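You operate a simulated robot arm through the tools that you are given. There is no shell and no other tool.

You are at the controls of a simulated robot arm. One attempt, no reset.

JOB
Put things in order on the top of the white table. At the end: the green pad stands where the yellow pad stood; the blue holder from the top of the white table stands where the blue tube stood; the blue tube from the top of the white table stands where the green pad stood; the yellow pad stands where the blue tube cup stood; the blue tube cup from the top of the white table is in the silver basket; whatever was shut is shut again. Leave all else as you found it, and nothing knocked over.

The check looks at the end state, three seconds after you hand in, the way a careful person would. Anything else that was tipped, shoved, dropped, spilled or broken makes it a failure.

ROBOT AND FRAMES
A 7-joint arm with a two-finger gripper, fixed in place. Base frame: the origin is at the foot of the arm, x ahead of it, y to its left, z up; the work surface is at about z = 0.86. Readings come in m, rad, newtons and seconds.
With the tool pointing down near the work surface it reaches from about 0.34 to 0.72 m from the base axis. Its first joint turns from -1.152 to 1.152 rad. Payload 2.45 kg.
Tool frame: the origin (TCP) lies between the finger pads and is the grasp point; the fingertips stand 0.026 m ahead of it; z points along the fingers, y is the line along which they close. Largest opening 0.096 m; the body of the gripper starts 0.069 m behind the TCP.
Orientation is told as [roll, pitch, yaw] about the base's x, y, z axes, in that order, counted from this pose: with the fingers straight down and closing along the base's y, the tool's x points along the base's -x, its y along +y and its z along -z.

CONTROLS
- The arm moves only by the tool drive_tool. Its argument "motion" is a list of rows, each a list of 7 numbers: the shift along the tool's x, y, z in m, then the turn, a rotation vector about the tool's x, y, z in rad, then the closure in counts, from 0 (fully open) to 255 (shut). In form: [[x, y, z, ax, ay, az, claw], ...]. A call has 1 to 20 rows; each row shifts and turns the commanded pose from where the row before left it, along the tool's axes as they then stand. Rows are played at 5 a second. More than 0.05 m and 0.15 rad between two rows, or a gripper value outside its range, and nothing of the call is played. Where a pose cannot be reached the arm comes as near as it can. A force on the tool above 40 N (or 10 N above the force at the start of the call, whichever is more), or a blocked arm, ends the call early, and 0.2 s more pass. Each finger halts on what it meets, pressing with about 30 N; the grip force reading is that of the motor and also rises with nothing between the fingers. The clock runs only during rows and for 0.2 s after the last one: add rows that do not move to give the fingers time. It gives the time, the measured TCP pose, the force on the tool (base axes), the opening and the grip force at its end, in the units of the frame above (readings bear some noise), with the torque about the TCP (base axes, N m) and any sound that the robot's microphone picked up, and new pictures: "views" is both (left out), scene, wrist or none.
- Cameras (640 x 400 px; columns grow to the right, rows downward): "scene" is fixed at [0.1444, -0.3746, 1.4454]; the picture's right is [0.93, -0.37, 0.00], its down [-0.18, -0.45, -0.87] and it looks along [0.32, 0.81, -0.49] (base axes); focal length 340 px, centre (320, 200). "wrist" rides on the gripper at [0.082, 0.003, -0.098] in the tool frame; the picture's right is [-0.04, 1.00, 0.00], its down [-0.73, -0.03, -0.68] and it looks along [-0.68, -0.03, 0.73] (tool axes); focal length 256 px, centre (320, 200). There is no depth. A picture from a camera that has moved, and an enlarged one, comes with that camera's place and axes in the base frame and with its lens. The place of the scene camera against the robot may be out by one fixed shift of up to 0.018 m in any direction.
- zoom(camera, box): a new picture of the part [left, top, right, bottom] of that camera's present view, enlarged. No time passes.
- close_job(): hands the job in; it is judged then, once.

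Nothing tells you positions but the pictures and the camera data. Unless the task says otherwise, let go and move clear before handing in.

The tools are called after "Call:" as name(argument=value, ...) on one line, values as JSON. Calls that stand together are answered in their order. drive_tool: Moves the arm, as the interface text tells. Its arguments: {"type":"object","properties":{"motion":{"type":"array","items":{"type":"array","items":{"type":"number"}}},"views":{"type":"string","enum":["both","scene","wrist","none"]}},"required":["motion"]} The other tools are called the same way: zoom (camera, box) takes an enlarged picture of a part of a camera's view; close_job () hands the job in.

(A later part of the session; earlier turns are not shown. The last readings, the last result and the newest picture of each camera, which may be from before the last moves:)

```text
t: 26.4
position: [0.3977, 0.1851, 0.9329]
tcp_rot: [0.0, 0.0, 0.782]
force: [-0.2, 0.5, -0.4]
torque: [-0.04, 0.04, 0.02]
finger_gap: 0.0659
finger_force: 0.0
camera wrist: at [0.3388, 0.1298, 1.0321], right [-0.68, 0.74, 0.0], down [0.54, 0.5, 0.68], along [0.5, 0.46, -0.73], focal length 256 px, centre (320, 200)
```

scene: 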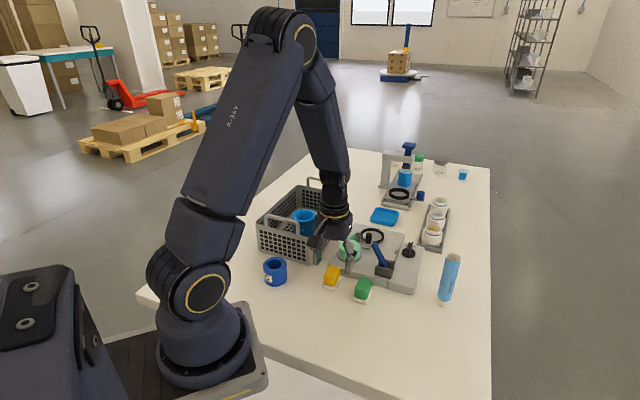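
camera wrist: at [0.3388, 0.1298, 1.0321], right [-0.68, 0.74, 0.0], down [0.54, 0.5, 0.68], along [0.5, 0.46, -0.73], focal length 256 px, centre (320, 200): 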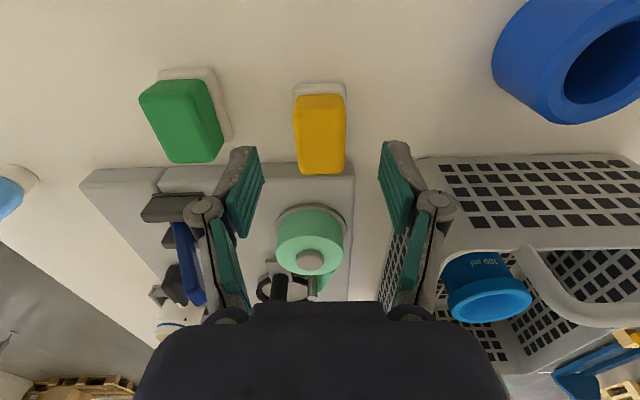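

Aligned over the yellow pad and clear of the basket. Lowering the last few centimetres.

Call:
drive_tool(motion=[[0, 0, 0.015, 0, 0, 0, 80], [0, 0, 0.012, 0, 0, 0, 80], [0, 0, 0.006, 0, 0, 0, 80], [0, 0, 0, 0, 0, 0, 80]])

Call:
zoom(camera="wrist", box=[200, 80, 440, 230])

Call:
zoom(camera="scene", box=[290, 210, 410, 310])

```text
t: 27.4
position: [0.3984, 0.1854, 0.8981]
tcp_rot: [-0.001, -0.001, 0.783]
force: [-0.8, 0.0, -0.4]
torque: [-0.03, -0.04, -0.03]
finger_gap: 0.066
finger_force: 0.0
camera wrist: at [0.3391, 0.1301, 0.9981], right [-0.68, 0.74, 0.0], down [0.54, 0.5, 0.68], along [0.5, 0.46, -0.73], focal length 256 px, centre (320, 200)
```

scene: 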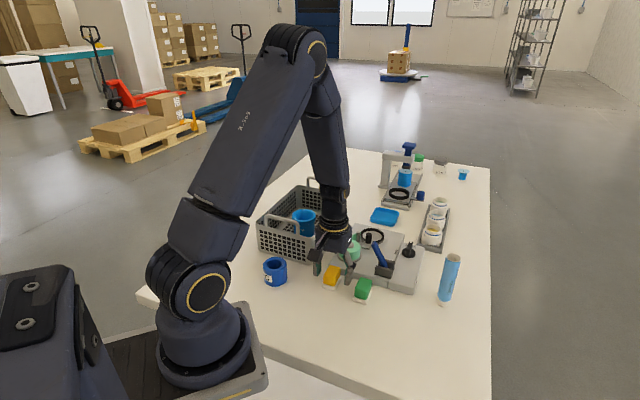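
wrist: 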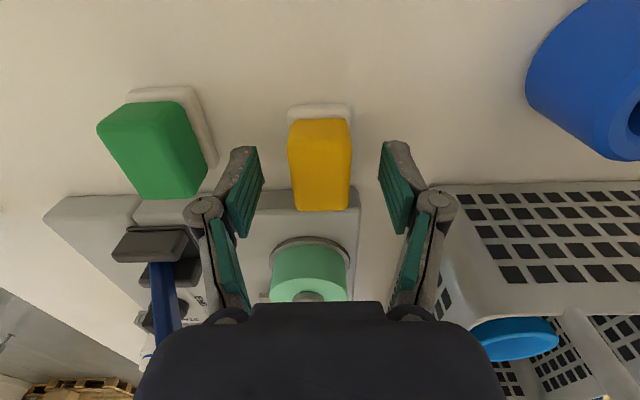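

```text
2.67 times, centred on (320, 155) of wrist
camera zoom: at [0.3391, 0.1301, 0.9981], right [-0.68, 0.74, 0.0], down [0.54, 0.5, 0.68], along [0.5, 0.46, -0.73], focal length 683 px, centre (320, 320)
```

zoom: 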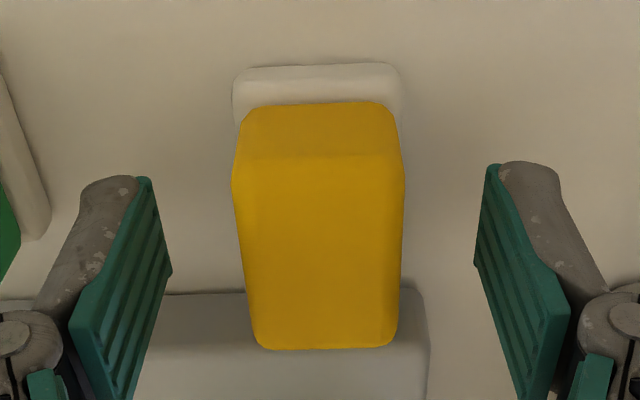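

```text
4.00 times, centred on (350, 260) of scene
camera zoom: at [0.1444, -0.3746, 1.4454], right [0.93, -0.37, 0.0], down [-0.18, -0.45, -0.87], along [0.32, 0.81, -0.49], focal length 1361 px, centre (200, -40)
```

zoom: 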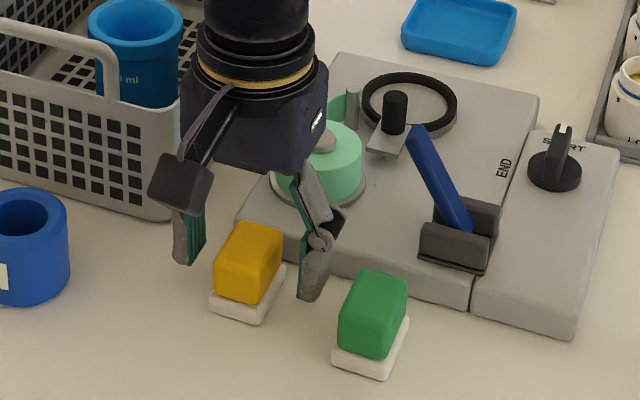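

The fingers straddle the yellow foam centrally, tips just above its base. Closing.

Call:
drive_tool(motion=[[0, 0, 0, 0, 0, 0, 130], [0, 0, 0, 0, 0, 0, 180], [0, 0, 0, 0, 0, 0, 220], [0, 0, 0, 0, 0, 0, 220], [0, 0, 0, 0, 0, 0, 220]])

```text
t: 28.6
position: [0.3987, 0.1861, 0.8989]
tcp_rot: [0.0, 0.0, 0.784]
force: [-0.7, 0.3, 0.3]
torque: [0.0, 0.02, -0.03]
finger_gap: 0.029
finger_force: 30.1
camera wrist: at [0.3391, 0.1302, 0.9983], right [-0.68, 0.74, 0.0], down [0.54, 0.5, 0.68], along [0.5, 0.46, -0.73], focal length 256 px, centre (320, 200)
```

scene: 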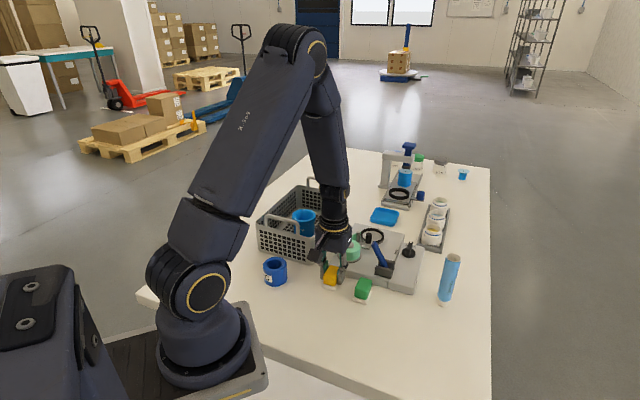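
wrist: 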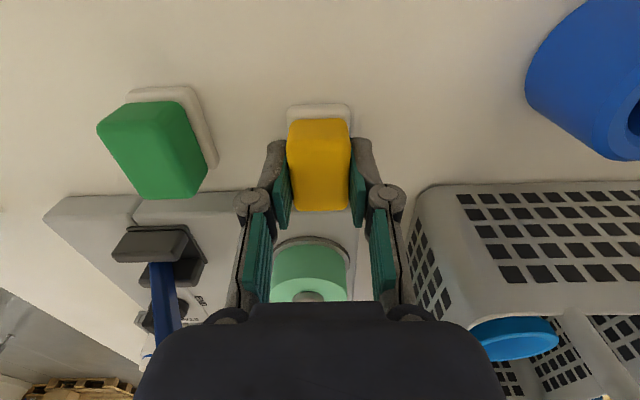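

Yellow is gripped (0.029 m gap). Lifting, then carrying it to where the tube cup stood (0.459, -0.0205).

Call:
drive_tool(motion=[[0, 0, -0.01, 0, 0, 0, 220], [0, 0, -0.03, 0, 0, 0, 220], [0, 0, -0.04, 0, 0, 0, 220], [0, 0, -0.04, 0, 0, 0, 220], [0, 0, -0.03, 0, 0, 0, 220], [0.0205, -0.0377, 0, 0, 0, 0, 220], [0.0205, -0.0377, 0, 0, 0, 0, 220], [0.0205, -0.0377, 0, 0, 0, 0, 220], [0.0205, -0.0377, 0, 0, 0, 0, 220], [0.0205, -0.0377, 0, 0, 0, 0, 220], [0, 0, 0, 0, 0, 0, 220]])

```text
t: 31.0
position: [0.4597, -0.0219, 1.0498]
tcp_rot: [0.001, 0.001, 0.782]
force: [0.3, 0.1, -0.4]
torque: [-0.01, -0.01, -0.03]
finger_gap: 0.0288
finger_force: 30.0
camera wrist: at [0.3993, -0.0772, 1.1495], right [-0.68, 0.74, 0.0], down [0.54, 0.5, 0.68], along [0.5, 0.46, -0.73], focal length 256 px, centre (320, 200)
```

scene: 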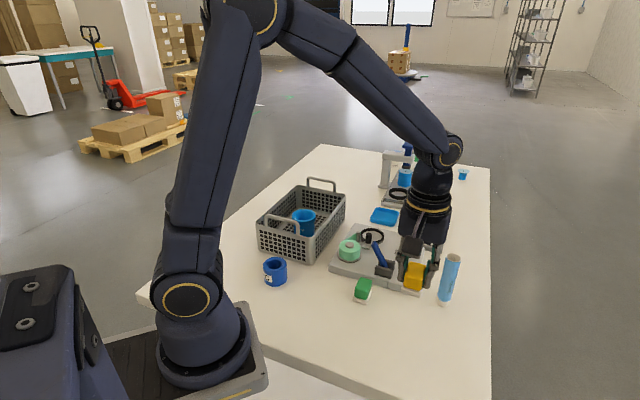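
wrist: 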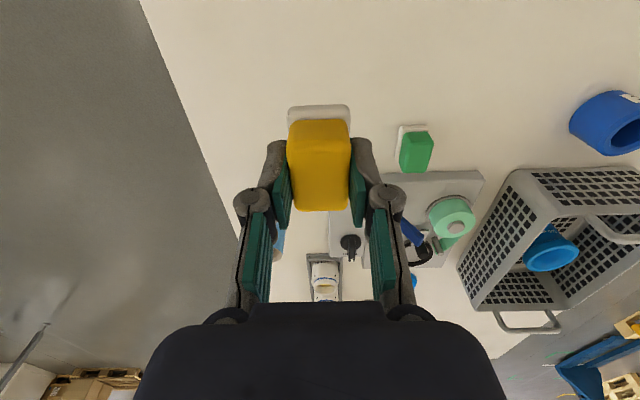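

Yellow held steadily above the target. Lowering to just above the table.

Call:
drive_tool(motion=[[0, 0, 0.04, 0, 0, 0, 220], [0, 0, 0.04, 0, 0, 0, 220], [0, 0, 0.04, 0, 0, 0, 220], [0, 0, 0.02, 0, 0, 0, 220], [0, 0, 0.007, 0, 0, 0, 220], [0, 0, 0, 0, 0, 0, 220]])

```text
t: 32.4
position: [0.4585, -0.0208, 0.9014]
tcp_rot: [-0.001, 0.001, 0.785]
force: [-0.7, -0.8, -0.1]
torque: [0.0, 0.03, 0.0]
finger_gap: 0.0291
finger_force: 30.4
camera wrist: at [0.3986, -0.0766, 1.0013], right [-0.68, 0.74, 0.0], down [0.54, 0.5, 0.68], along [0.5, 0.46, -0.73], focal length 256 px, centre (320, 200)
```

scene: 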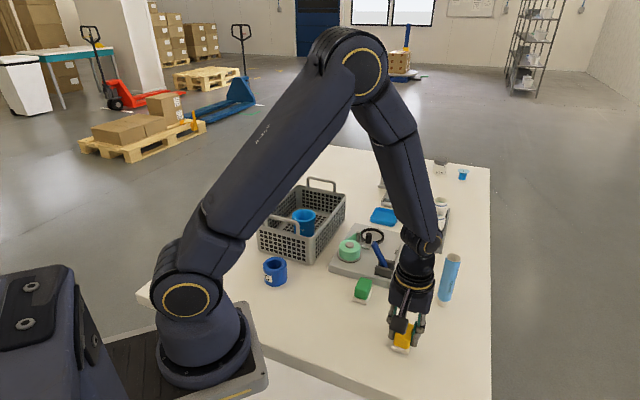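
wrist: 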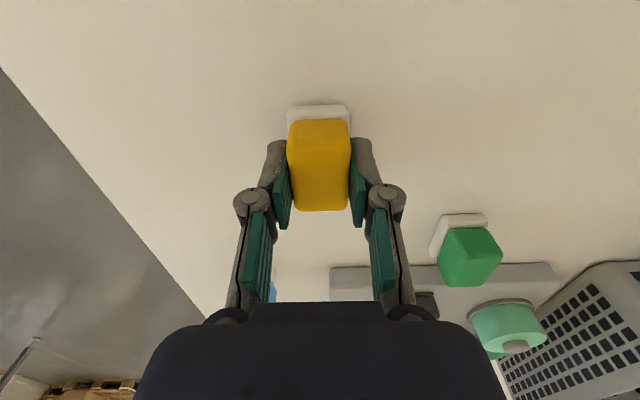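

About 2–3 mm left above the table. Tiny steps down to touch.

Call:
drive_tool(motion=[[0, 0, 0.0015, 0, 0, 0, 220], [0, 0, 0.001, 0, 0, 0, 220], [0, 0, 0, 0, 0, 0, 220]], views="none")

```text
t: 33.2
position: [0.4575, -0.0204, 0.8992]
tcp_rot: [-0.001, 0.002, 0.784]
force: [0.1, 0.1, -0.4]
torque: [-0.03, 0.0, 0.01]
finger_gap: 0.0288
finger_force: 29.4
```

Call:
drive_tool(motion=[[0, 0, 0.0008, 0, 0, 0, 220], [0, 0, 0, 0, 0, 0, 220]], views="none")

```text
t: 33.8
position: [0.4573, -0.0207, 0.8987]
tcp_rot: [0.0, 0.0, 0.783]
force: [-1.5, 1.1, 6.0]
torque: [-0.01, 0.05, -0.01]
finger_gap: 0.029
finger_force: 30.2
```

The pad touches the table at the target. Opening the fingers and retreating up.

Call:
drive_tool(motion=[[0, 0, 0, 0, 0, 0, 160], [0, 0, 0, 0, 0, 0, 120], [0, 0, 0, 0, 0, 0, 80], [0, 0, 0, 0, 0, 0, 80], [0, 0, -0.01, 0, 0, 0, 80], [0, 0, -0.03, 0, 0, 0, 80], [0, 0, -0.04, 0, 0, 0, 80], [0, 0, -0.04, 0, 0, 0, 80], [0, 0, -0.03, 0, 0, 0, 80], [0, 0, 0, 0, 0, 0, 80]])

```text
t: 36.0
position: [0.4591, -0.0213, 1.0496]
tcp_rot: [0.0, 0.0, 0.784]
force: [0.7, -0.3, -0.2]
torque: [-0.02, 0.02, 0.0]
finger_gap: 0.0658
finger_force: 0.1
camera wrist: at [0.3994, -0.077, 1.1488], right [-0.68, 0.74, 0.0], down [0.54, 0.5, 0.68], along [0.5, 0.46, -0.73], focal length 256 px, centre (320, 200)
```

scene: 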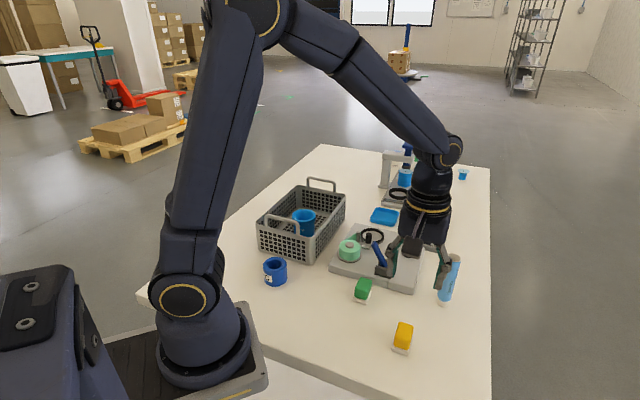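
wrist: 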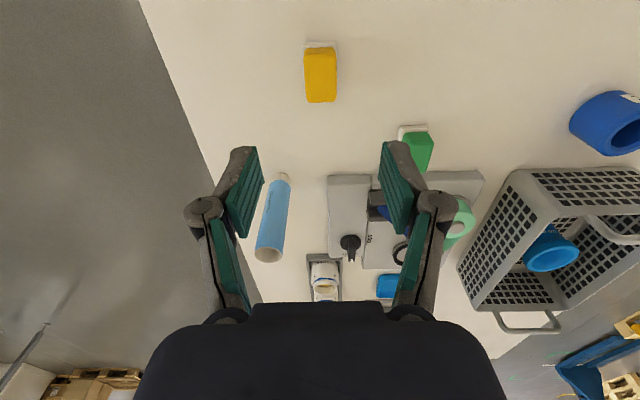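

Yellow now stands at the cup's old place. Moving above the green pad and checking its position.

Call:
drive_tool(motion=[[-0.02245, 0.0272, 0, 0, 0, 0, 80], [-0.02245, 0.0272, 0, 0, 0, 0, 80], [-0.02245, 0.0272, 0, 0, 0, 0, 80], [-0.02245, 0.0272, 0, 0, 0, 0, 80], [0, 0, 0.03, 0, 0, 0, 80], [0, 0, 0.03, 0, 0, 0, 80], [0, 0, 0, 0, 0, 0, 80]])

Call:
zoom(camera="wrist", box=[224, 50, 416, 170])

```text
t: 37.6
position: [0.4459, 0.1201, 0.9894]
tcp_rot: [0.001, 0.001, 0.78]
force: [-0.4, -0.8, -0.3]
torque: [-0.01, 0.01, 0.03]
finger_gap: 0.066
finger_force: 0.0
camera wrist: at [0.3857, 0.064, 1.0875], right [-0.68, 0.74, 0.0], down [0.54, 0.5, 0.68], along [0.5, 0.46, -0.73], focal length 256 px, centre (320, 200)
```

scene: 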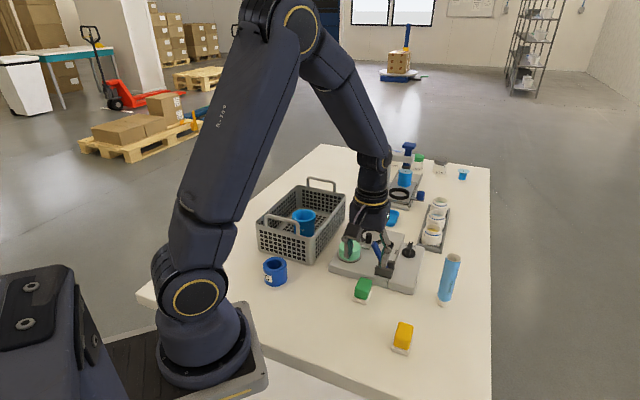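
wrist: 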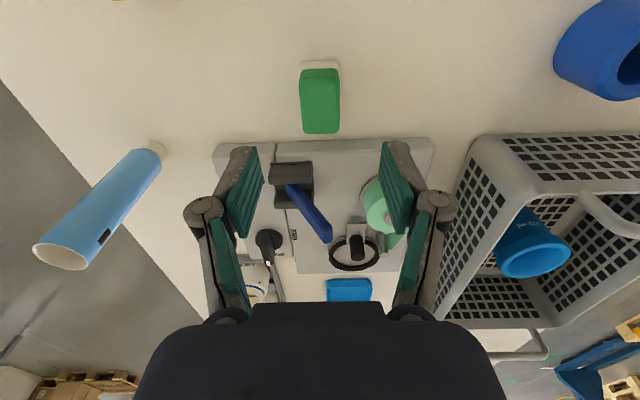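

```text
3.33 times, centred on (320, 110) of wrist
camera zoom: at [0.3857, 0.064, 1.0875], right [-0.68, 0.74, 0.0], down [0.54, 0.5, 0.68], along [0.5, 0.46, -0.73], focal length 853 px, centre (320, 500)
```

zoom: 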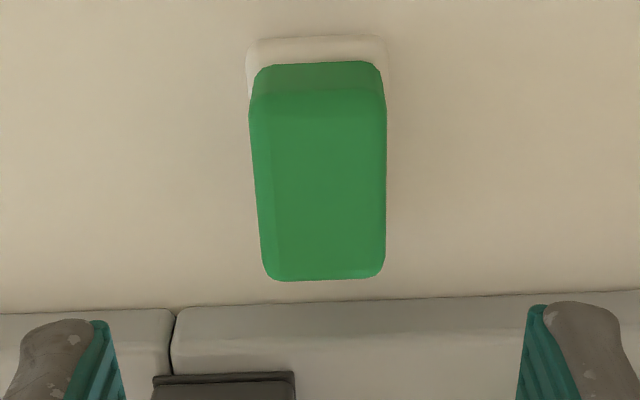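

The green pad is centred at about (0.446, 0.119), aligned with the tool. Lowering to grasp height.

Call:
drive_tool(motion=[[0, 0, 0.04, 0, 0, 0, 80], [0, 0, 0.03, 0, 0, 0, 80], [0, 0, 0.015, 0, 0, 0, 80], [0, 0, 0.0055, 0, 0, 0, 80], [0, 0, 0, 0, 0, 0, 80]])

Call:
zoom(camera="wrist", box=[200, 80, 440, 230])

```text
t: 38.8
position: [0.4458, 0.1201, 0.8983]
tcp_rot: [0.001, -0.001, 0.782]
force: [-0.5, -0.1, -0.1]
torque: [0.02, -0.02, 0.0]
finger_gap: 0.0659
finger_force: 0.1
camera wrist: at [0.3863, 0.0643, 0.9969], right [-0.68, 0.74, 0.0], down [0.54, 0.5, 0.68], along [0.5, 0.46, -0.73], focal length 256 px, centre (320, 200)
```

scene: 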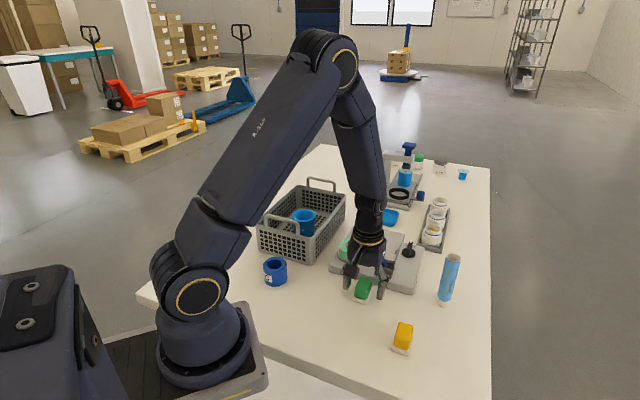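
wrist: 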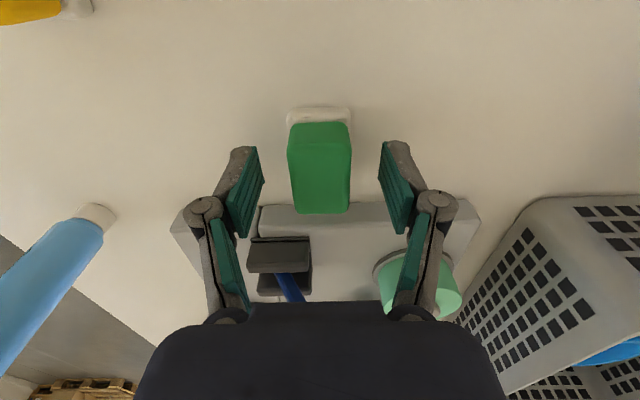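

```text
2.67 times, centred on (320, 155) of wrist
camera zoom: at [0.3863, 0.0643, 0.9969], right [-0.68, 0.74, 0.0], down [0.54, 0.5, 0.68], along [0.5, 0.46, -0.73], focal length 683 px, centre (320, 320)
```

zoom: 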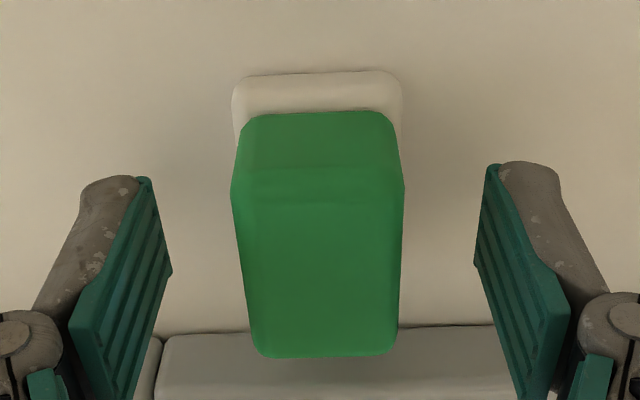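

Green sits centred between the fingers. Closing and lifting.

Call:
drive_tool(motion=[[0, 0, 0, 0, 0, 0, 130], [0, 0, 0, 0, 0, 0, 180], [0, 0, 0, 0, 0, 0, 220], [0, 0, 0, 0, 0, 0, 220], [0, 0, 0, 0, 0, 0, 220]])

```text
t: 40.0
position: [0.4447, 0.1191, 0.8986]
tcp_rot: [0.0, -0.001, 0.783]
force: [-1.4, -0.6, 11.6]
torque: [0.02, 0.07, -0.01]
finger_gap: 0.0292
finger_force: 29.3
camera wrist: at [0.3863, 0.0645, 0.9974], right [-0.68, 0.74, 0.0], down [0.54, 0.5, 0.68], along [0.5, 0.46, -0.73], focal length 256 px, centre (320, 200)
```

scene: 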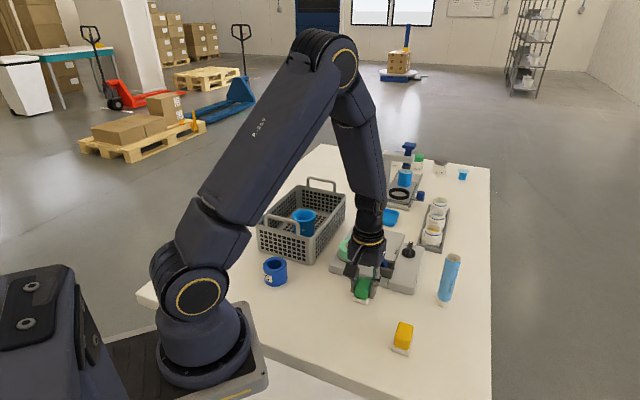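
wrist: 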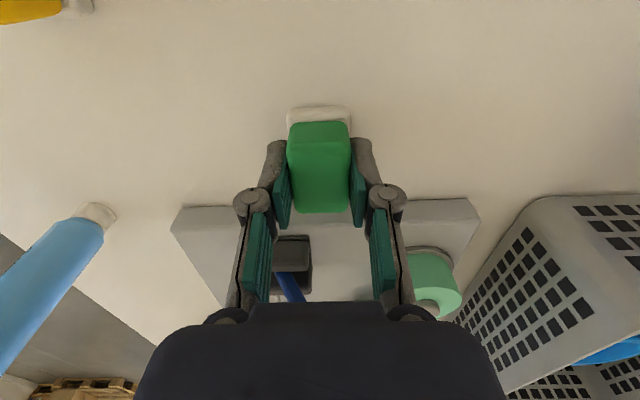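

Green gripped. Lifting and carrying it to the yellow pad's old place (≈(0.398, 0.185)).

Call:
drive_tool(motion=[[0, 0, -0.01, 0, 0, 0, 220], [0, 0, -0.03, 0, 0, 0, 220], [0, 0, -0.04, 0, 0, 0, 220], [0, 0, -0.04, 0, 0, 0, 220], [-0.0037, 0.0266, 0, 0, 0, 0, 220], [-0.0037, 0.0266, 0, 0, 0, 0, 220], [-0.0038, 0.0266, 0, 0, 0, 0, 220], [0, 0, 0, 0, 0, 0, 220], [0, 0, 0.04, 0, 0, 0, 220], [0, 0, 0.04, 0, 0, 0, 220], [0, 0, 0.025, 0, 0, 0, 220], [0, 0, 0.01, 0, 0, 0, 220], [0, 0, 0, 0, 0, 0, 220]])

```text
t: 42.8
position: [0.3969, 0.1857, 0.9025]
tcp_rot: [0.001, -0.003, 0.783]
force: [-0.2, -0.2, -0.7]
torque: [0.01, 0.03, 0.0]
finger_gap: 0.0288
finger_force: 29.8
camera wrist: at [0.3384, 0.1294, 1.0016], right [-0.68, 0.74, 0.0], down [0.54, 0.5, 0.68], along [0.5, 0.46, -0.73], focal length 256 px, centre (320, 200)
```

scene: 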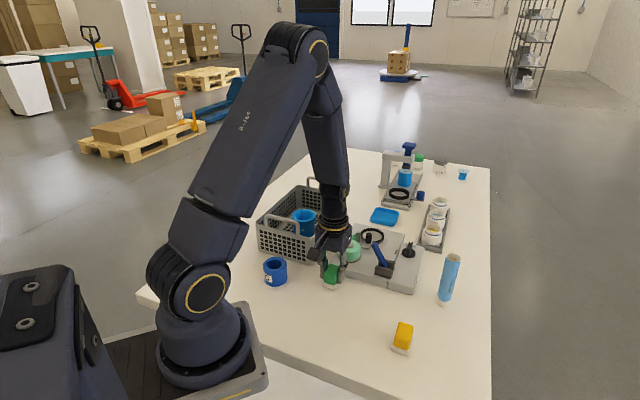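
wrist: 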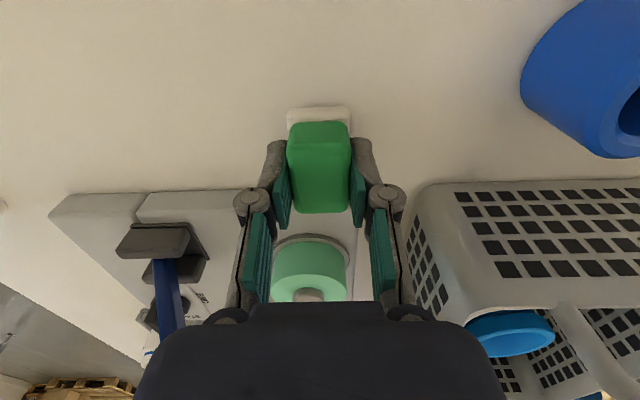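

Aligned. Easing down the last millimetres.

Call:
drive_tool(motion=[[0, 0, 0.0015, 0, 0, 0, 220], [0, 0, 0.001, 0, 0, 0, 220], [0, 0, 0.0007, 0, 0, 0, 220], [0, 0, 0, 0, 0, 0, 220]], views="none")

```text
t: 43.8
position: [0.3962, 0.1844, 0.8988]
tcp_rot: [0.001, 0.0, 0.781]
force: [-0.3, 0.0, -0.3]
torque: [-0.01, 0.01, 0.01]
finger_gap: 0.0291
finger_force: 29.5
```

Call:
drive_tool(motion=[[0, 0, 0.0008, 0, 0, 0, 220], [0, 0, 0, 0, 0, 0, 220]], views="none")

```text
t: 44.4
position: [0.3966, 0.1848, 0.8984]
tcp_rot: [0.0, 0.001, 0.782]
force: [0.3, -1.1, 0.1]
torque: [-0.02, 0.01, 0.03]
finger_gap: 0.0291
finger_force: 30.1
```

Call:
drive_tool(motion=[[0, 0, 0.0008, 0, 0, 0, 220], [0, 0, 0, 0, 0, 0, 220]], views="none")

```text
t: 45.0
position: [0.3964, 0.185, 0.8978]
tcp_rot: [0.001, -0.001, 0.782]
force: [-0.3, -0.1, 0.1]
torque: [0.0, 0.03, -0.01]
finger_gap: 0.0287
finger_force: 30.2
```

Call:
drive_tool(motion=[[0, 0, 0.0008, 0, 0, 0, 220], [0, 0, 0, 0, 0, 0, 220]], views="none")

```text
t: 45.6
position: [0.3972, 0.1847, 0.8981]
tcp_rot: [0.0, 0.0, 0.782]
force: [-4.9, -1.5, 22.3]
torque: [-0.07, 0.22, 0.02]
finger_gap: 0.029
finger_force: 29.7
```

Contact with the table. Easing off slightly, opening, and retreating.

Call:
drive_tool(motion=[[0, 0, -0.0006, 0, 0, 0, 220], [0, 0, 0, 0, 0, 0, 160], [0, 0, 0, 0, 0, 0, 120], [0, 0, 0, 0, 0, 0, 80], [0, 0, 0, 0, 0, 0, 80], [0, 0, -0.01, 0, 0, 0, 80], [0, 0, -0.03, 0, 0, 0, 80], [0, 0, -0.04, 0, 0, 0, 80], [0, 0, -0.04, 0, 0, 0, 80], [0, 0, -0.03, 0, 0, 0, 80], [0, 0, 0, 0, 0, 0, 80]])

Call:
zoom(camera="wrist", box=[224, 20, 416, 140])

```text
t: 48.0
position: [0.397, 0.1839, 1.0481]
tcp_rot: [-0.001, 0.001, 0.782]
force: [-0.1, -0.3, 0.5]
torque: [-0.03, 0.03, 0.0]
finger_gap: 0.0661
finger_force: 0.2
camera wrist: at [0.3376, 0.1284, 1.1482], right [-0.68, 0.74, 0.0], down [0.54, 0.5, 0.68], along [0.5, 0.46, -0.73], focal length 256 px, centre (320, 200)
```

scene: 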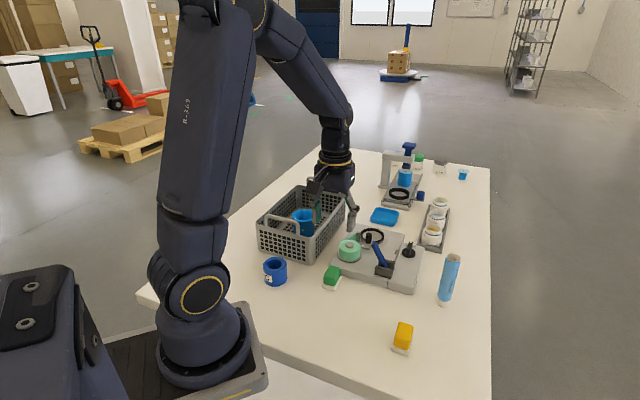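
wrist: 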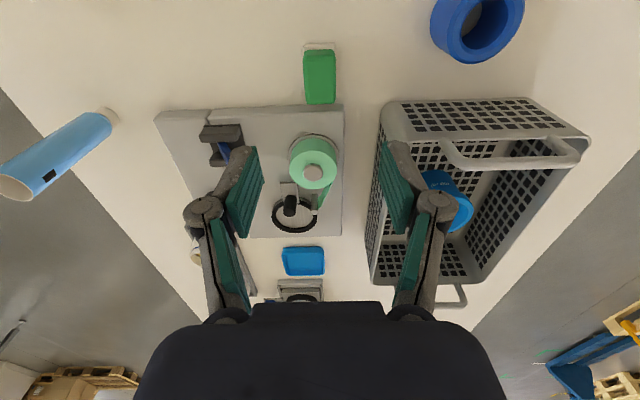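

```text
3.33 times, centred on (320, 80) of wrist
camera zoom: at [0.3376, 0.1284, 1.1482], right [-0.68, 0.74, 0.0], down [0.54, 0.5, 0.68], along [0.5, 0.46, -0.73], focal length 853 px, centre (320, 600)
```

zoom: 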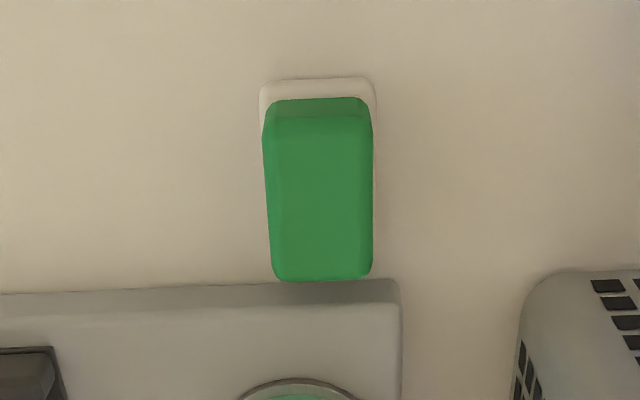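

Green pad now sits where yellow stood. Next I move above the blue tube (≈(0.606, 0.035), about 0.13 m tall) to measure it.

Call:
drive_tool(motion=[[0, 0, -0.04, 0, 0, 0, 60], [0, 0, -0.03, 0, 0, 0, 60], [-0.0073, -0.042, 0, 0, 0, 0, 60], [-0.0073, -0.042, 0, 0, 0, 0, 60], [-0.0073, -0.042, 0, 0, 0, 0, 60], [-0.0073, -0.042, 0, 0, 0, 0, 60], [-0.0073, -0.042, 0, 0, 0, 0, 60], [-0.0073, -0.042, 0, 0, 0, 0, 60], [0, 0, 0, 0, 0, 0, 60]])

Call:
zoom(camera="wrist", box=[224, 30, 416, 150])

```text
t: 50.0
position: [0.6044, 0.0365, 1.1169]
tcp_rot: [0.0, -0.001, 0.784]
force: [0.0, -0.2, 0.5]
torque: [0.0, -0.03, 0.0]
finger_gap: 0.0734
finger_force: 0.0
camera wrist: at [0.5462, -0.0202, 1.2169], right [-0.68, 0.74, 0.0], down [0.54, 0.5, 0.68], along [0.5, 0.46, -0.73], focal length 256 px, centre (320, 200)
```

scene: 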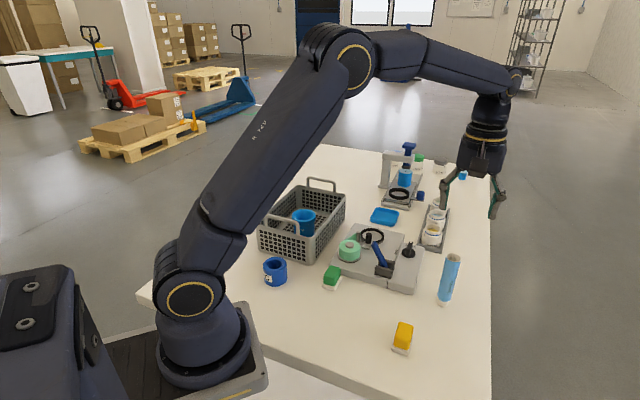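
wrist: 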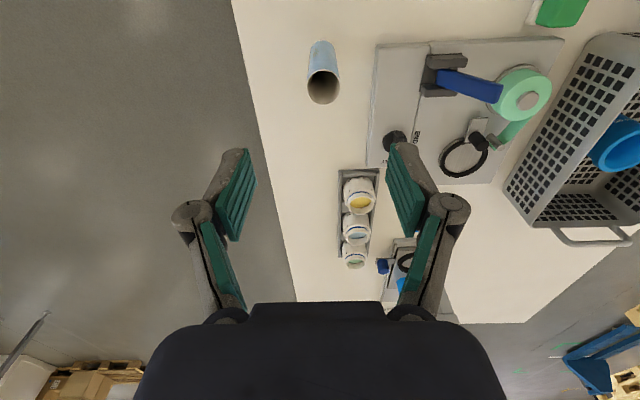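

```text
3.33 times, centred on (320, 90) of wrist
camera zoom: at [0.5462, -0.0202, 1.2169], right [-0.68, 0.74, 0.0], down [0.54, 0.5, 0.68], along [0.5, 0.46, -0.73], focal length 853 px, centre (320, 567)
```

zoom: 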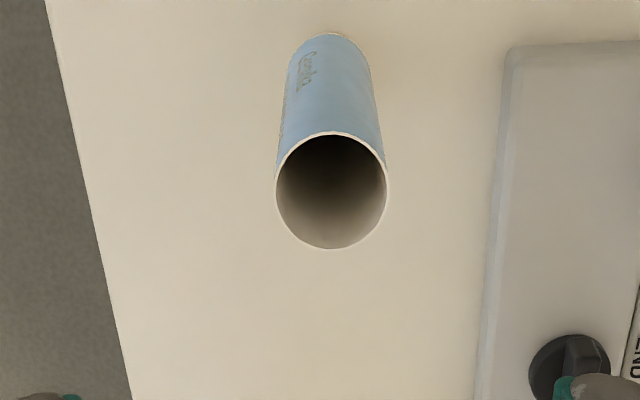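

Tube centre ≈ (0.603, 0.036), diameter ≈ 0.028, top at about z 0.985. Small correction, then lower until the tips are just above its rim to verify centring.

Call:
drive_tool(motion=[[0.0015, 0.0022, 0.02, 0, 0, 0, 60], [0, 0, 0.04, 0, 0, 0, 60], [0, 0, 0.03, 0, 0, 0, 60], [0, 0, 0, 0, 0, 0, 60]])

Call:
zoom(camera="wrist", box=[224, 50, 416, 170])

```text
t: 51.0
position: [0.604, 0.0364, 1.0279]
tcp_rot: [-0.001, -0.001, 0.781]
force: [-0.8, 0.0, 0.2]
torque: [0.02, 0.0, 0.02]
finger_gap: 0.0737
finger_force: 0.1
camera wrist: at [0.5442, -0.0189, 1.1278], right [-0.68, 0.74, 0.0], down [0.54, 0.5, 0.68], along [0.5, 0.46, -0.73], focal length 256 px, centre (320, 200)
```

scene: 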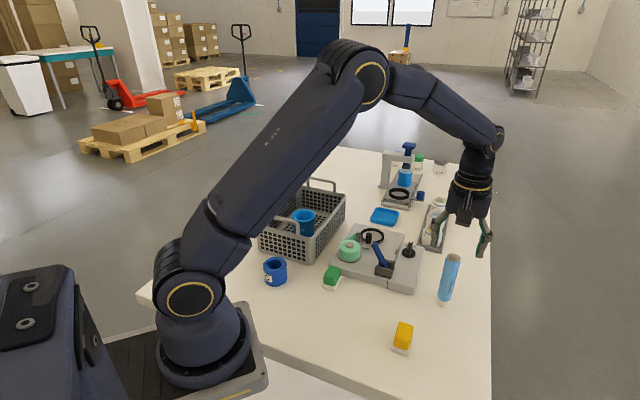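
wrist: 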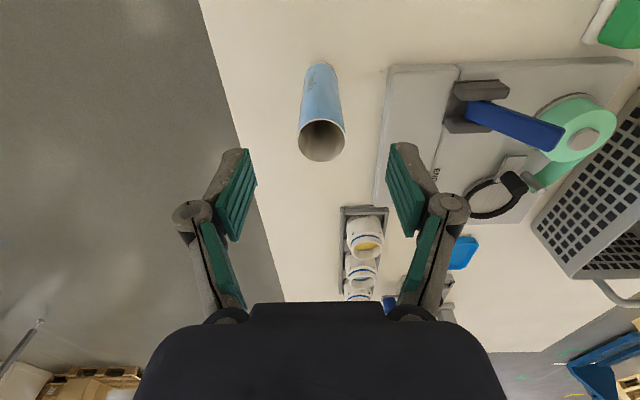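

```text
3.33 times, centred on (320, 110) of wrist
camera zoom: at [0.5442, -0.0189, 1.1278], right [-0.68, 0.74, 0.0], down [0.54, 0.5, 0.68], along [0.5, 0.46, -0.73], focal length 853 px, centre (320, 500)
```

zoom: 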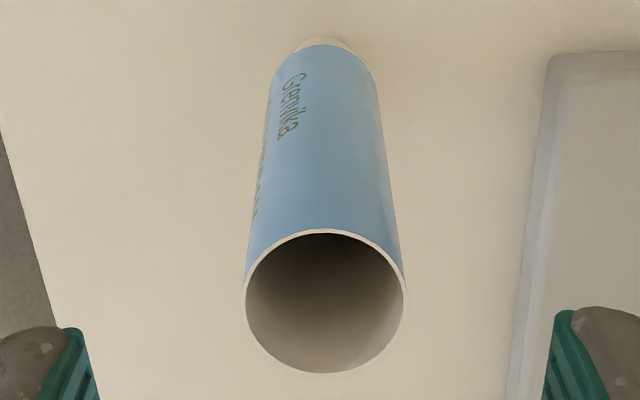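

Centred within about a millimetre. Lowering around the tube to z ≈ 0.938, keeping the gripper body above the tube's rim.

Call:
drive_tool(motion=[[0.001, 0, 0.03, 0, 0, 0, 60], [0, 0, 0.03, 0, 0, 0, 60], [0, 0, 0.02, 0, 0, 0, 60], [0, 0, 0.01, 0, 0, 0, 60], [0, 0, 0, 0, 0, 0, 60]])

Call:
zoom(camera="scene", box=[400, 190, 528, 310])

```text
t: 52.2
position: [0.6033, 0.0364, 0.9379]
tcp_rot: [0.0, 0.0, 0.782]
force: [0.0, -0.5, -0.7]
torque: [0.0, 0.01, 0.0]
finger_gap: 0.0737
finger_force: 0.0
camera wrist: at [0.5438, -0.0193, 1.0377], right [-0.68, 0.74, 0.0], down [0.54, 0.5, 0.68], along [0.5, 0.46, -0.73], focal length 256 px, centre (320, 200)
```

scene: 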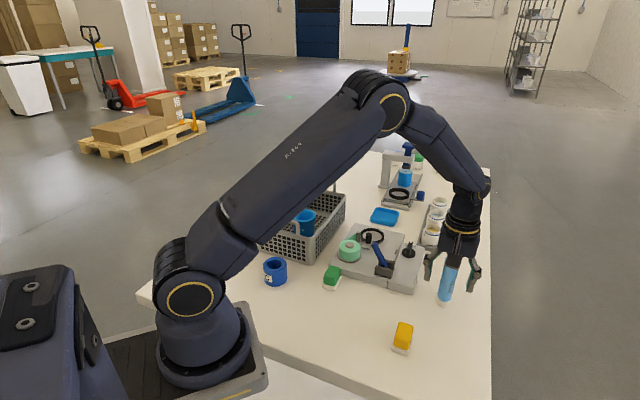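
wrist: 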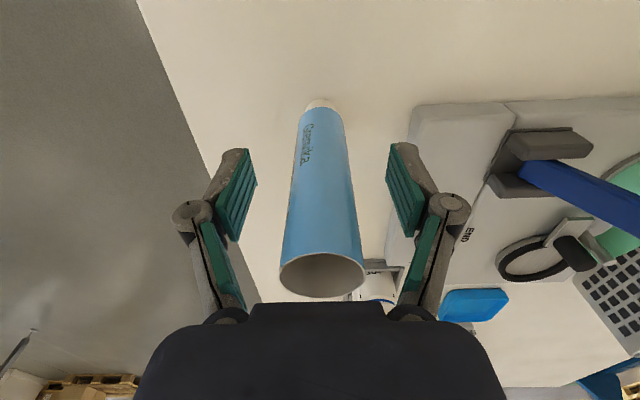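

```text
3.33 times, centred on (464, 250) of scene
camera zoom: at [0.1444, -0.3746, 1.4454], right [0.93, -0.37, 0.0], down [-0.18, -0.45, -0.87], along [0.32, 0.81, -0.49], focal length 1134 px, centre (-160, 33)
```

zoom: 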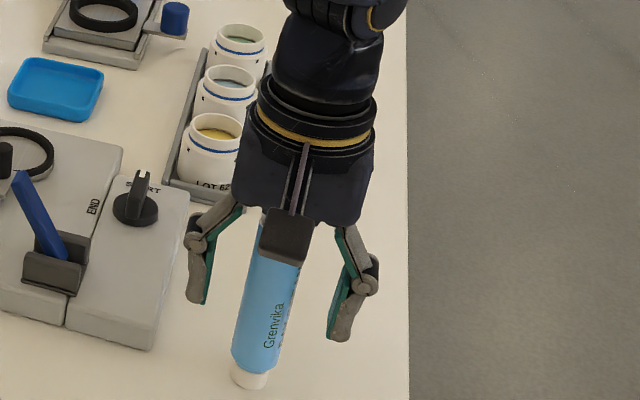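

The tube stands between open fingers, clear of the gripper body. Closing gently.

Call:
drive_tool(motion=[[0, 0, 0, 0, 0, 0, 120], [0, 0, 0, 0, 0, 0, 150], [0, 0, 0, 0, 0, 0, 170], [0, 0, 0, 0, 0, 0, 185], [0, 0, 0, 0, 0, 0, 200], [0, 0, 0, 0, 0, 0, 200]])

```text
t: 53.6
position: [0.6026, 0.0356, 0.9387]
tcp_rot: [0.0, -0.001, 0.783]
force: [-1.0, -0.4, 1.7]
torque: [-0.02, -0.05, 0.0]
finger_gap: 0.0269
finger_force: 30.2
camera wrist: at [0.5438, -0.0193, 1.038], right [-0.68, 0.74, 0.0], down [0.54, 0.5, 0.68], along [0.5, 0.46, -0.73], focal length 256 px, centre (320, 200)
```

scene: 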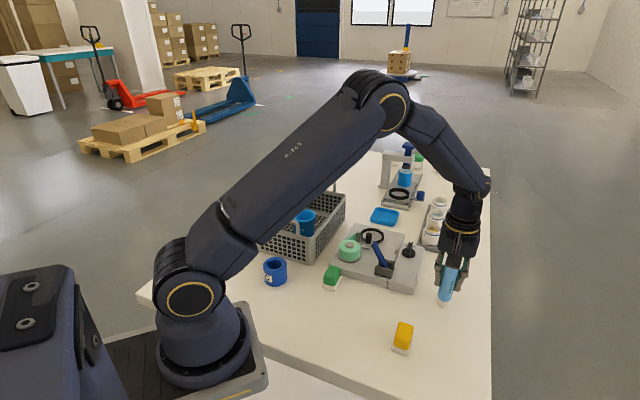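
wrist: 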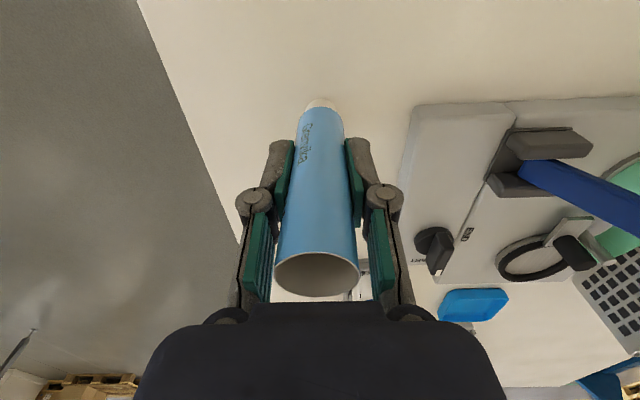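

Tube gripped. Lifting it high enough to clear the tray tools, then carrying to the green pad's old spot (0.446, 0.1195).

Call:
drive_tool(motion=[[0, 0, -0.01, 0, 0, 0, 200], [0, 0, -0.03, 0, 0, 0, 200], [0, 0, -0.04, 0, 0, 0, 200], [0, 0, -0.04, 0, 0, 0, 200], [0, 0, -0.04, 0, 0, 0, 200], [0.0132, 0.0425, 0, 0, 0, 0, 200], [0.0132, 0.0425, 0, 0, 0, 0, 200], [0.0132, 0.0425, 0, 0, 0, 0, 200], [0.0132, 0.0425, 0, 0, 0, 0, 200], [0, 0, 0, 0, 0, 0, 200]])

Call:
zoom(camera="scene", box=[320, 200, 448, 280])

```text
t: 55.8
position: [0.4448, 0.1186, 1.0985]
tcp_rot: [-0.001, 0.0, 0.782]
force: [0.6, -0.3, -0.1]
torque: [-0.04, 0.01, -0.01]
finger_gap: 0.027
finger_force: 30.4
camera wrist: at [0.3849, 0.0633, 1.1981], right [-0.68, 0.74, 0.0], down [0.54, 0.5, 0.68], along [0.5, 0.46, -0.73], focal length 256 px, centre (320, 200)
```

scene: 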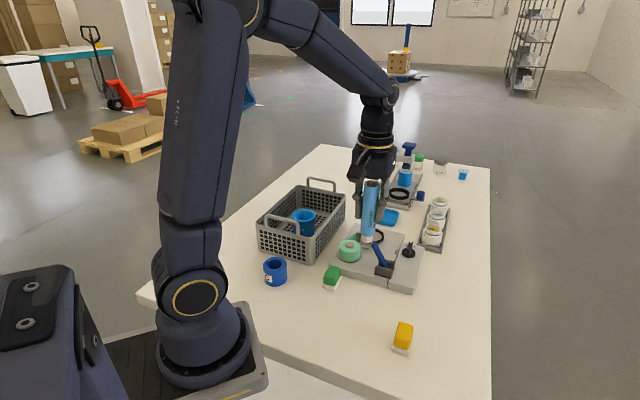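
wrist: 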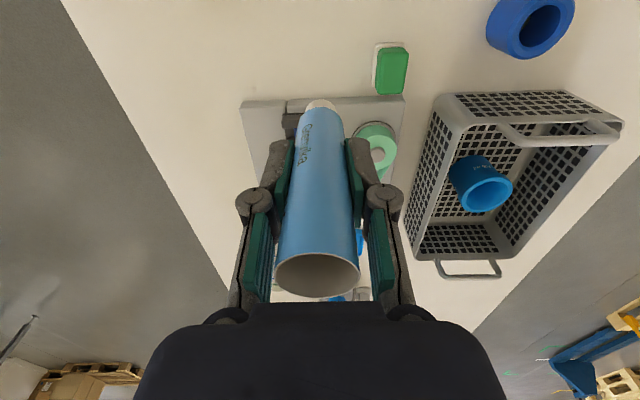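

```text
5.00 times, centred on (384, 240) of scene
camera zoom: at [0.1444, -0.3746, 1.4454], right [0.93, -0.37, 0.0], down [-0.18, -0.45, -0.87], along [0.32, 0.81, -0.49], focal length 1701 px, centre (0, 0)
```

zoom: 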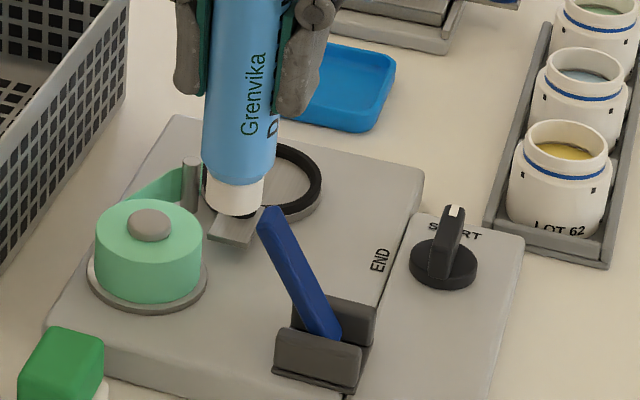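

The tube is held upright above its target. Lowering it.

Call:
drive_tool(motion=[[-0.0006, 0, 0.04, 0, 0, 0, 200], [0, 0, 0.04, 0, 0, 0, 200], [0, 0, 0.04, 0, 0, 0, 200], [0, 0, 0.025, 0, 0, 0, 200], [0, 0, 0.012, 0, 0, 0, 200], [0, 0, 0, 0, 0, 0, 200]])

Call:
zoom(camera="scene", box=[300, 220, 428, 300])

```text
t: 57.2
position: [0.446, 0.1196, 0.9408]
tcp_rot: [0.0, 0.0, 0.782]
force: [-0.1, -0.1, 0.4]
torque: [0.03, 0.03, -0.04]
finger_gap: 0.0268
finger_force: 29.8
camera wrist: at [0.3859, 0.0647, 1.0404], right [-0.68, 0.74, 0.0], down [0.54, 0.5, 0.68], along [0.5, 0.46, -0.73], focal length 256 px, centre (320, 200)
```

scene: 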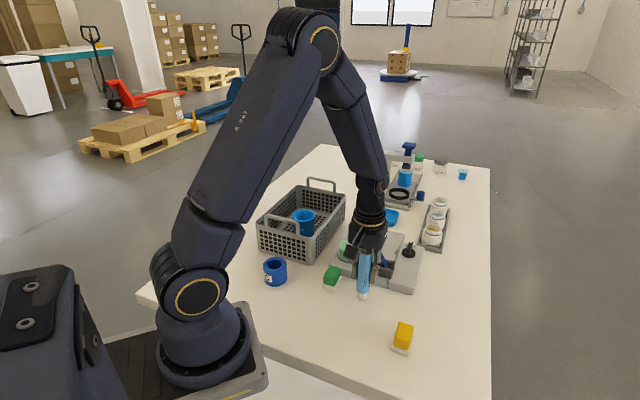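
wrist: 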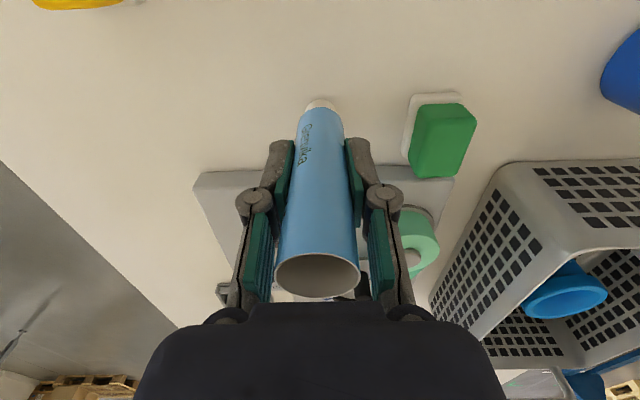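

```text
5.00 times, centred on (364, 260) of scene
camera zoom: at [0.1444, -0.3746, 1.4454], right [0.93, -0.37, 0.0], down [-0.18, -0.45, -0.87], along [0.32, 0.81, -0.49], focal length 1701 px, centre (100, -100)
```

zoom: 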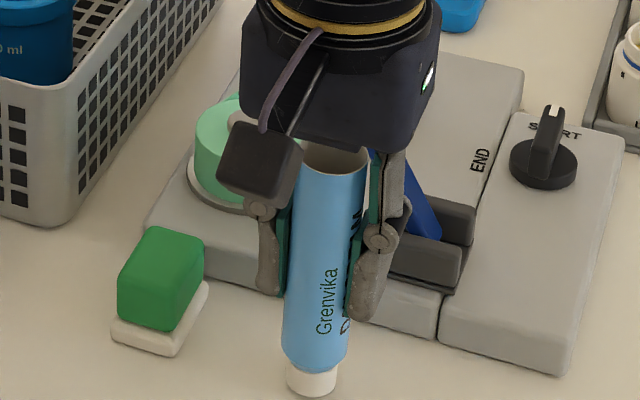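

A few millimetres above the table. Touching down carefully.

Call:
drive_tool(motion=[[0, 0, 0.001, 0, 0, 0, 200], [0, 0, 0.0008, 0, 0, 0, 200], [0, 0, 0, 0, 0, 0, 200]], views="none")

```text
t: 58.0
position: [0.4454, 0.1212, 0.9387]
tcp_rot: [0.001, -0.001, 0.782]
force: [-0.3, -0.4, -0.6]
torque: [-0.05, 0.01, 0.02]
finger_gap: 0.0268
finger_force: 30.2
```

Call:
drive_tool(motion=[[0, 0, 0.0007, 0, 0, 0, 200], [0, 0, 0, 0, 0, 0, 200]], views="none")

```text
t: 58.6
position: [0.4457, 0.1206, 0.9389]
tcp_rot: [0.0, 0.0, 0.782]
force: [-0.4, 0.1, -0.1]
torque: [-0.01, 0.03, 0.0]
finger_gap: 0.0269
finger_force: 30.0
```

Call:
drive_tool(motion=[[0, 0, 0.0007, 0, 0, 0, 200], [0, 0, 0, 0, 0, 0, 200]], views="none")

```text
t: 59.2
position: [0.4467, 0.1203, 0.9379]
tcp_rot: [0.001, 0.0, 0.782]
force: [-3.6, -0.8, 9.0]
torque: [-0.06, 0.2, -0.01]
finger_gap: 0.027
finger_force: 30.4
```

Contact. I'll open the fingers slowly so the tube stays upright.

Call:
drive_tool(motion=[[0, 0, -0.0004, 0, 0, 0, 200], [0, 0, 0, 0, 0, 0, 178], [0, 0, 0, 0, 0, 0, 165], [0, 0, 0, 0, 0, 0, 150], [0, 0, 0, 0, 0, 0, 130], [0, 0, 0, 0, 0, 0, 110], [0, 0, 0, 0, 0, 0, 90], [0, 0, 0, 0, 0, 0, 90]])

Call:
zoom(camera="scene", box=[300, 220, 428, 300])

```text
t: 61.0
position: [0.4461, 0.1199, 0.9391]
tcp_rot: [0.0, -0.001, 0.783]
force: [-0.4, -0.1, -0.5]
torque: [-0.01, 0.02, 0.01]
finger_gap: 0.0624
finger_force: 0.0
camera wrist: at [0.3866, 0.0647, 1.0377], right [-0.68, 0.74, 0.0], down [0.54, 0.5, 0.68], along [0.5, 0.46, -0.73], focal length 256 px, centre (320, 200)
```

scene: 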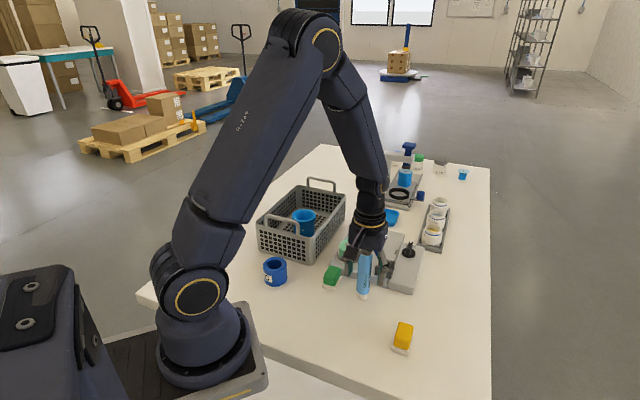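
wrist: 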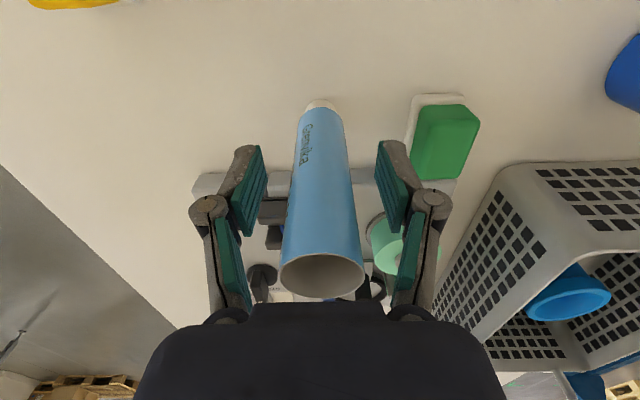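

```text
5.00 times, centred on (364, 260) of scene
camera zoom: at [0.1444, -0.3746, 1.4454], right [0.93, -0.37, 0.0], down [-0.18, -0.45, -0.87], along [0.32, 0.81, -0.49], focal length 1701 px, centre (100, -100)
```

zoom: 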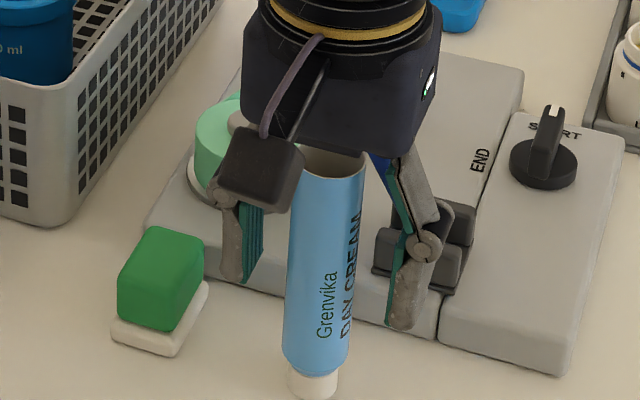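

The tube stands by itself. Retreating straight up.

Call:
drive_tool(motion=[[0, 0, -0.01, 0, 0, 0, 90], [0, 0, -0.03, 0, 0, 0, 90], [0, 0, -0.04, 0, 0, 0, 90], [0, 0, -0.04, 0, 0, 0, 90], [0, 0, -0.04, 0, 0, 0, 90], [0, 0, 0, 0, 0, 0, 60]])

Call:
zoom(camera="wrist", box=[224, 30, 416, 150])

```text
t: 62.4
position: [0.4477, 0.1196, 1.1001]
tcp_rot: [0.001, 0.0, 0.782]
force: [0.1, 0.6, 0.1]
torque: [0.0, 0.02, 0.05]
finger_gap: 0.0734
finger_force: 0.1
camera wrist: at [0.3873, 0.0644, 1.1987], right [-0.68, 0.74, 0.0], down [0.54, 0.5, 0.68], along [0.5, 0.46, -0.73], focal length 256 px, centre (320, 200)
```

scene: 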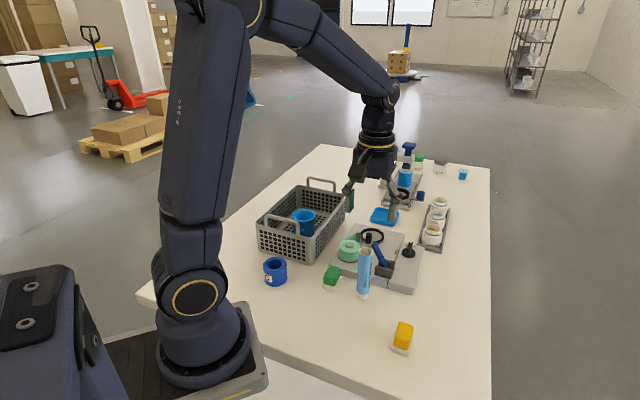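
wrist: 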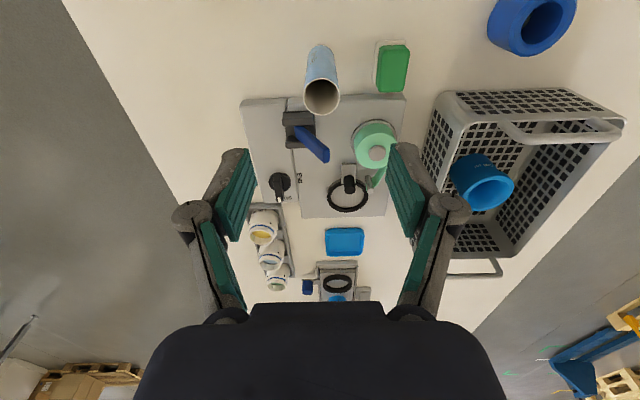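

```text
3.33 times, centred on (320, 90) of wrist
camera zoom: at [0.3873, 0.0644, 1.1987], right [-0.68, 0.74, 0.0], down [0.54, 0.5, 0.68], along [0.5, 0.46, -0.73], focal length 853 px, centre (320, 567)
```

zoom: 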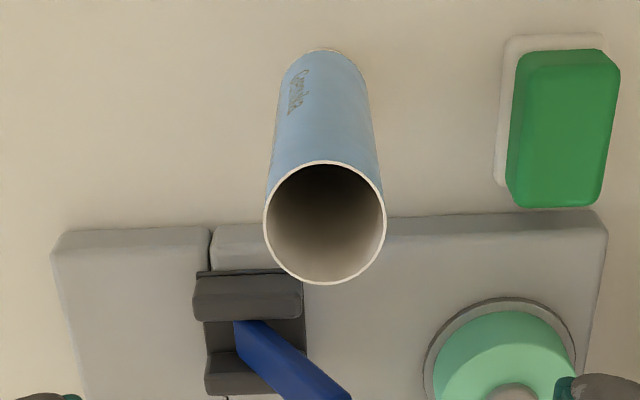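

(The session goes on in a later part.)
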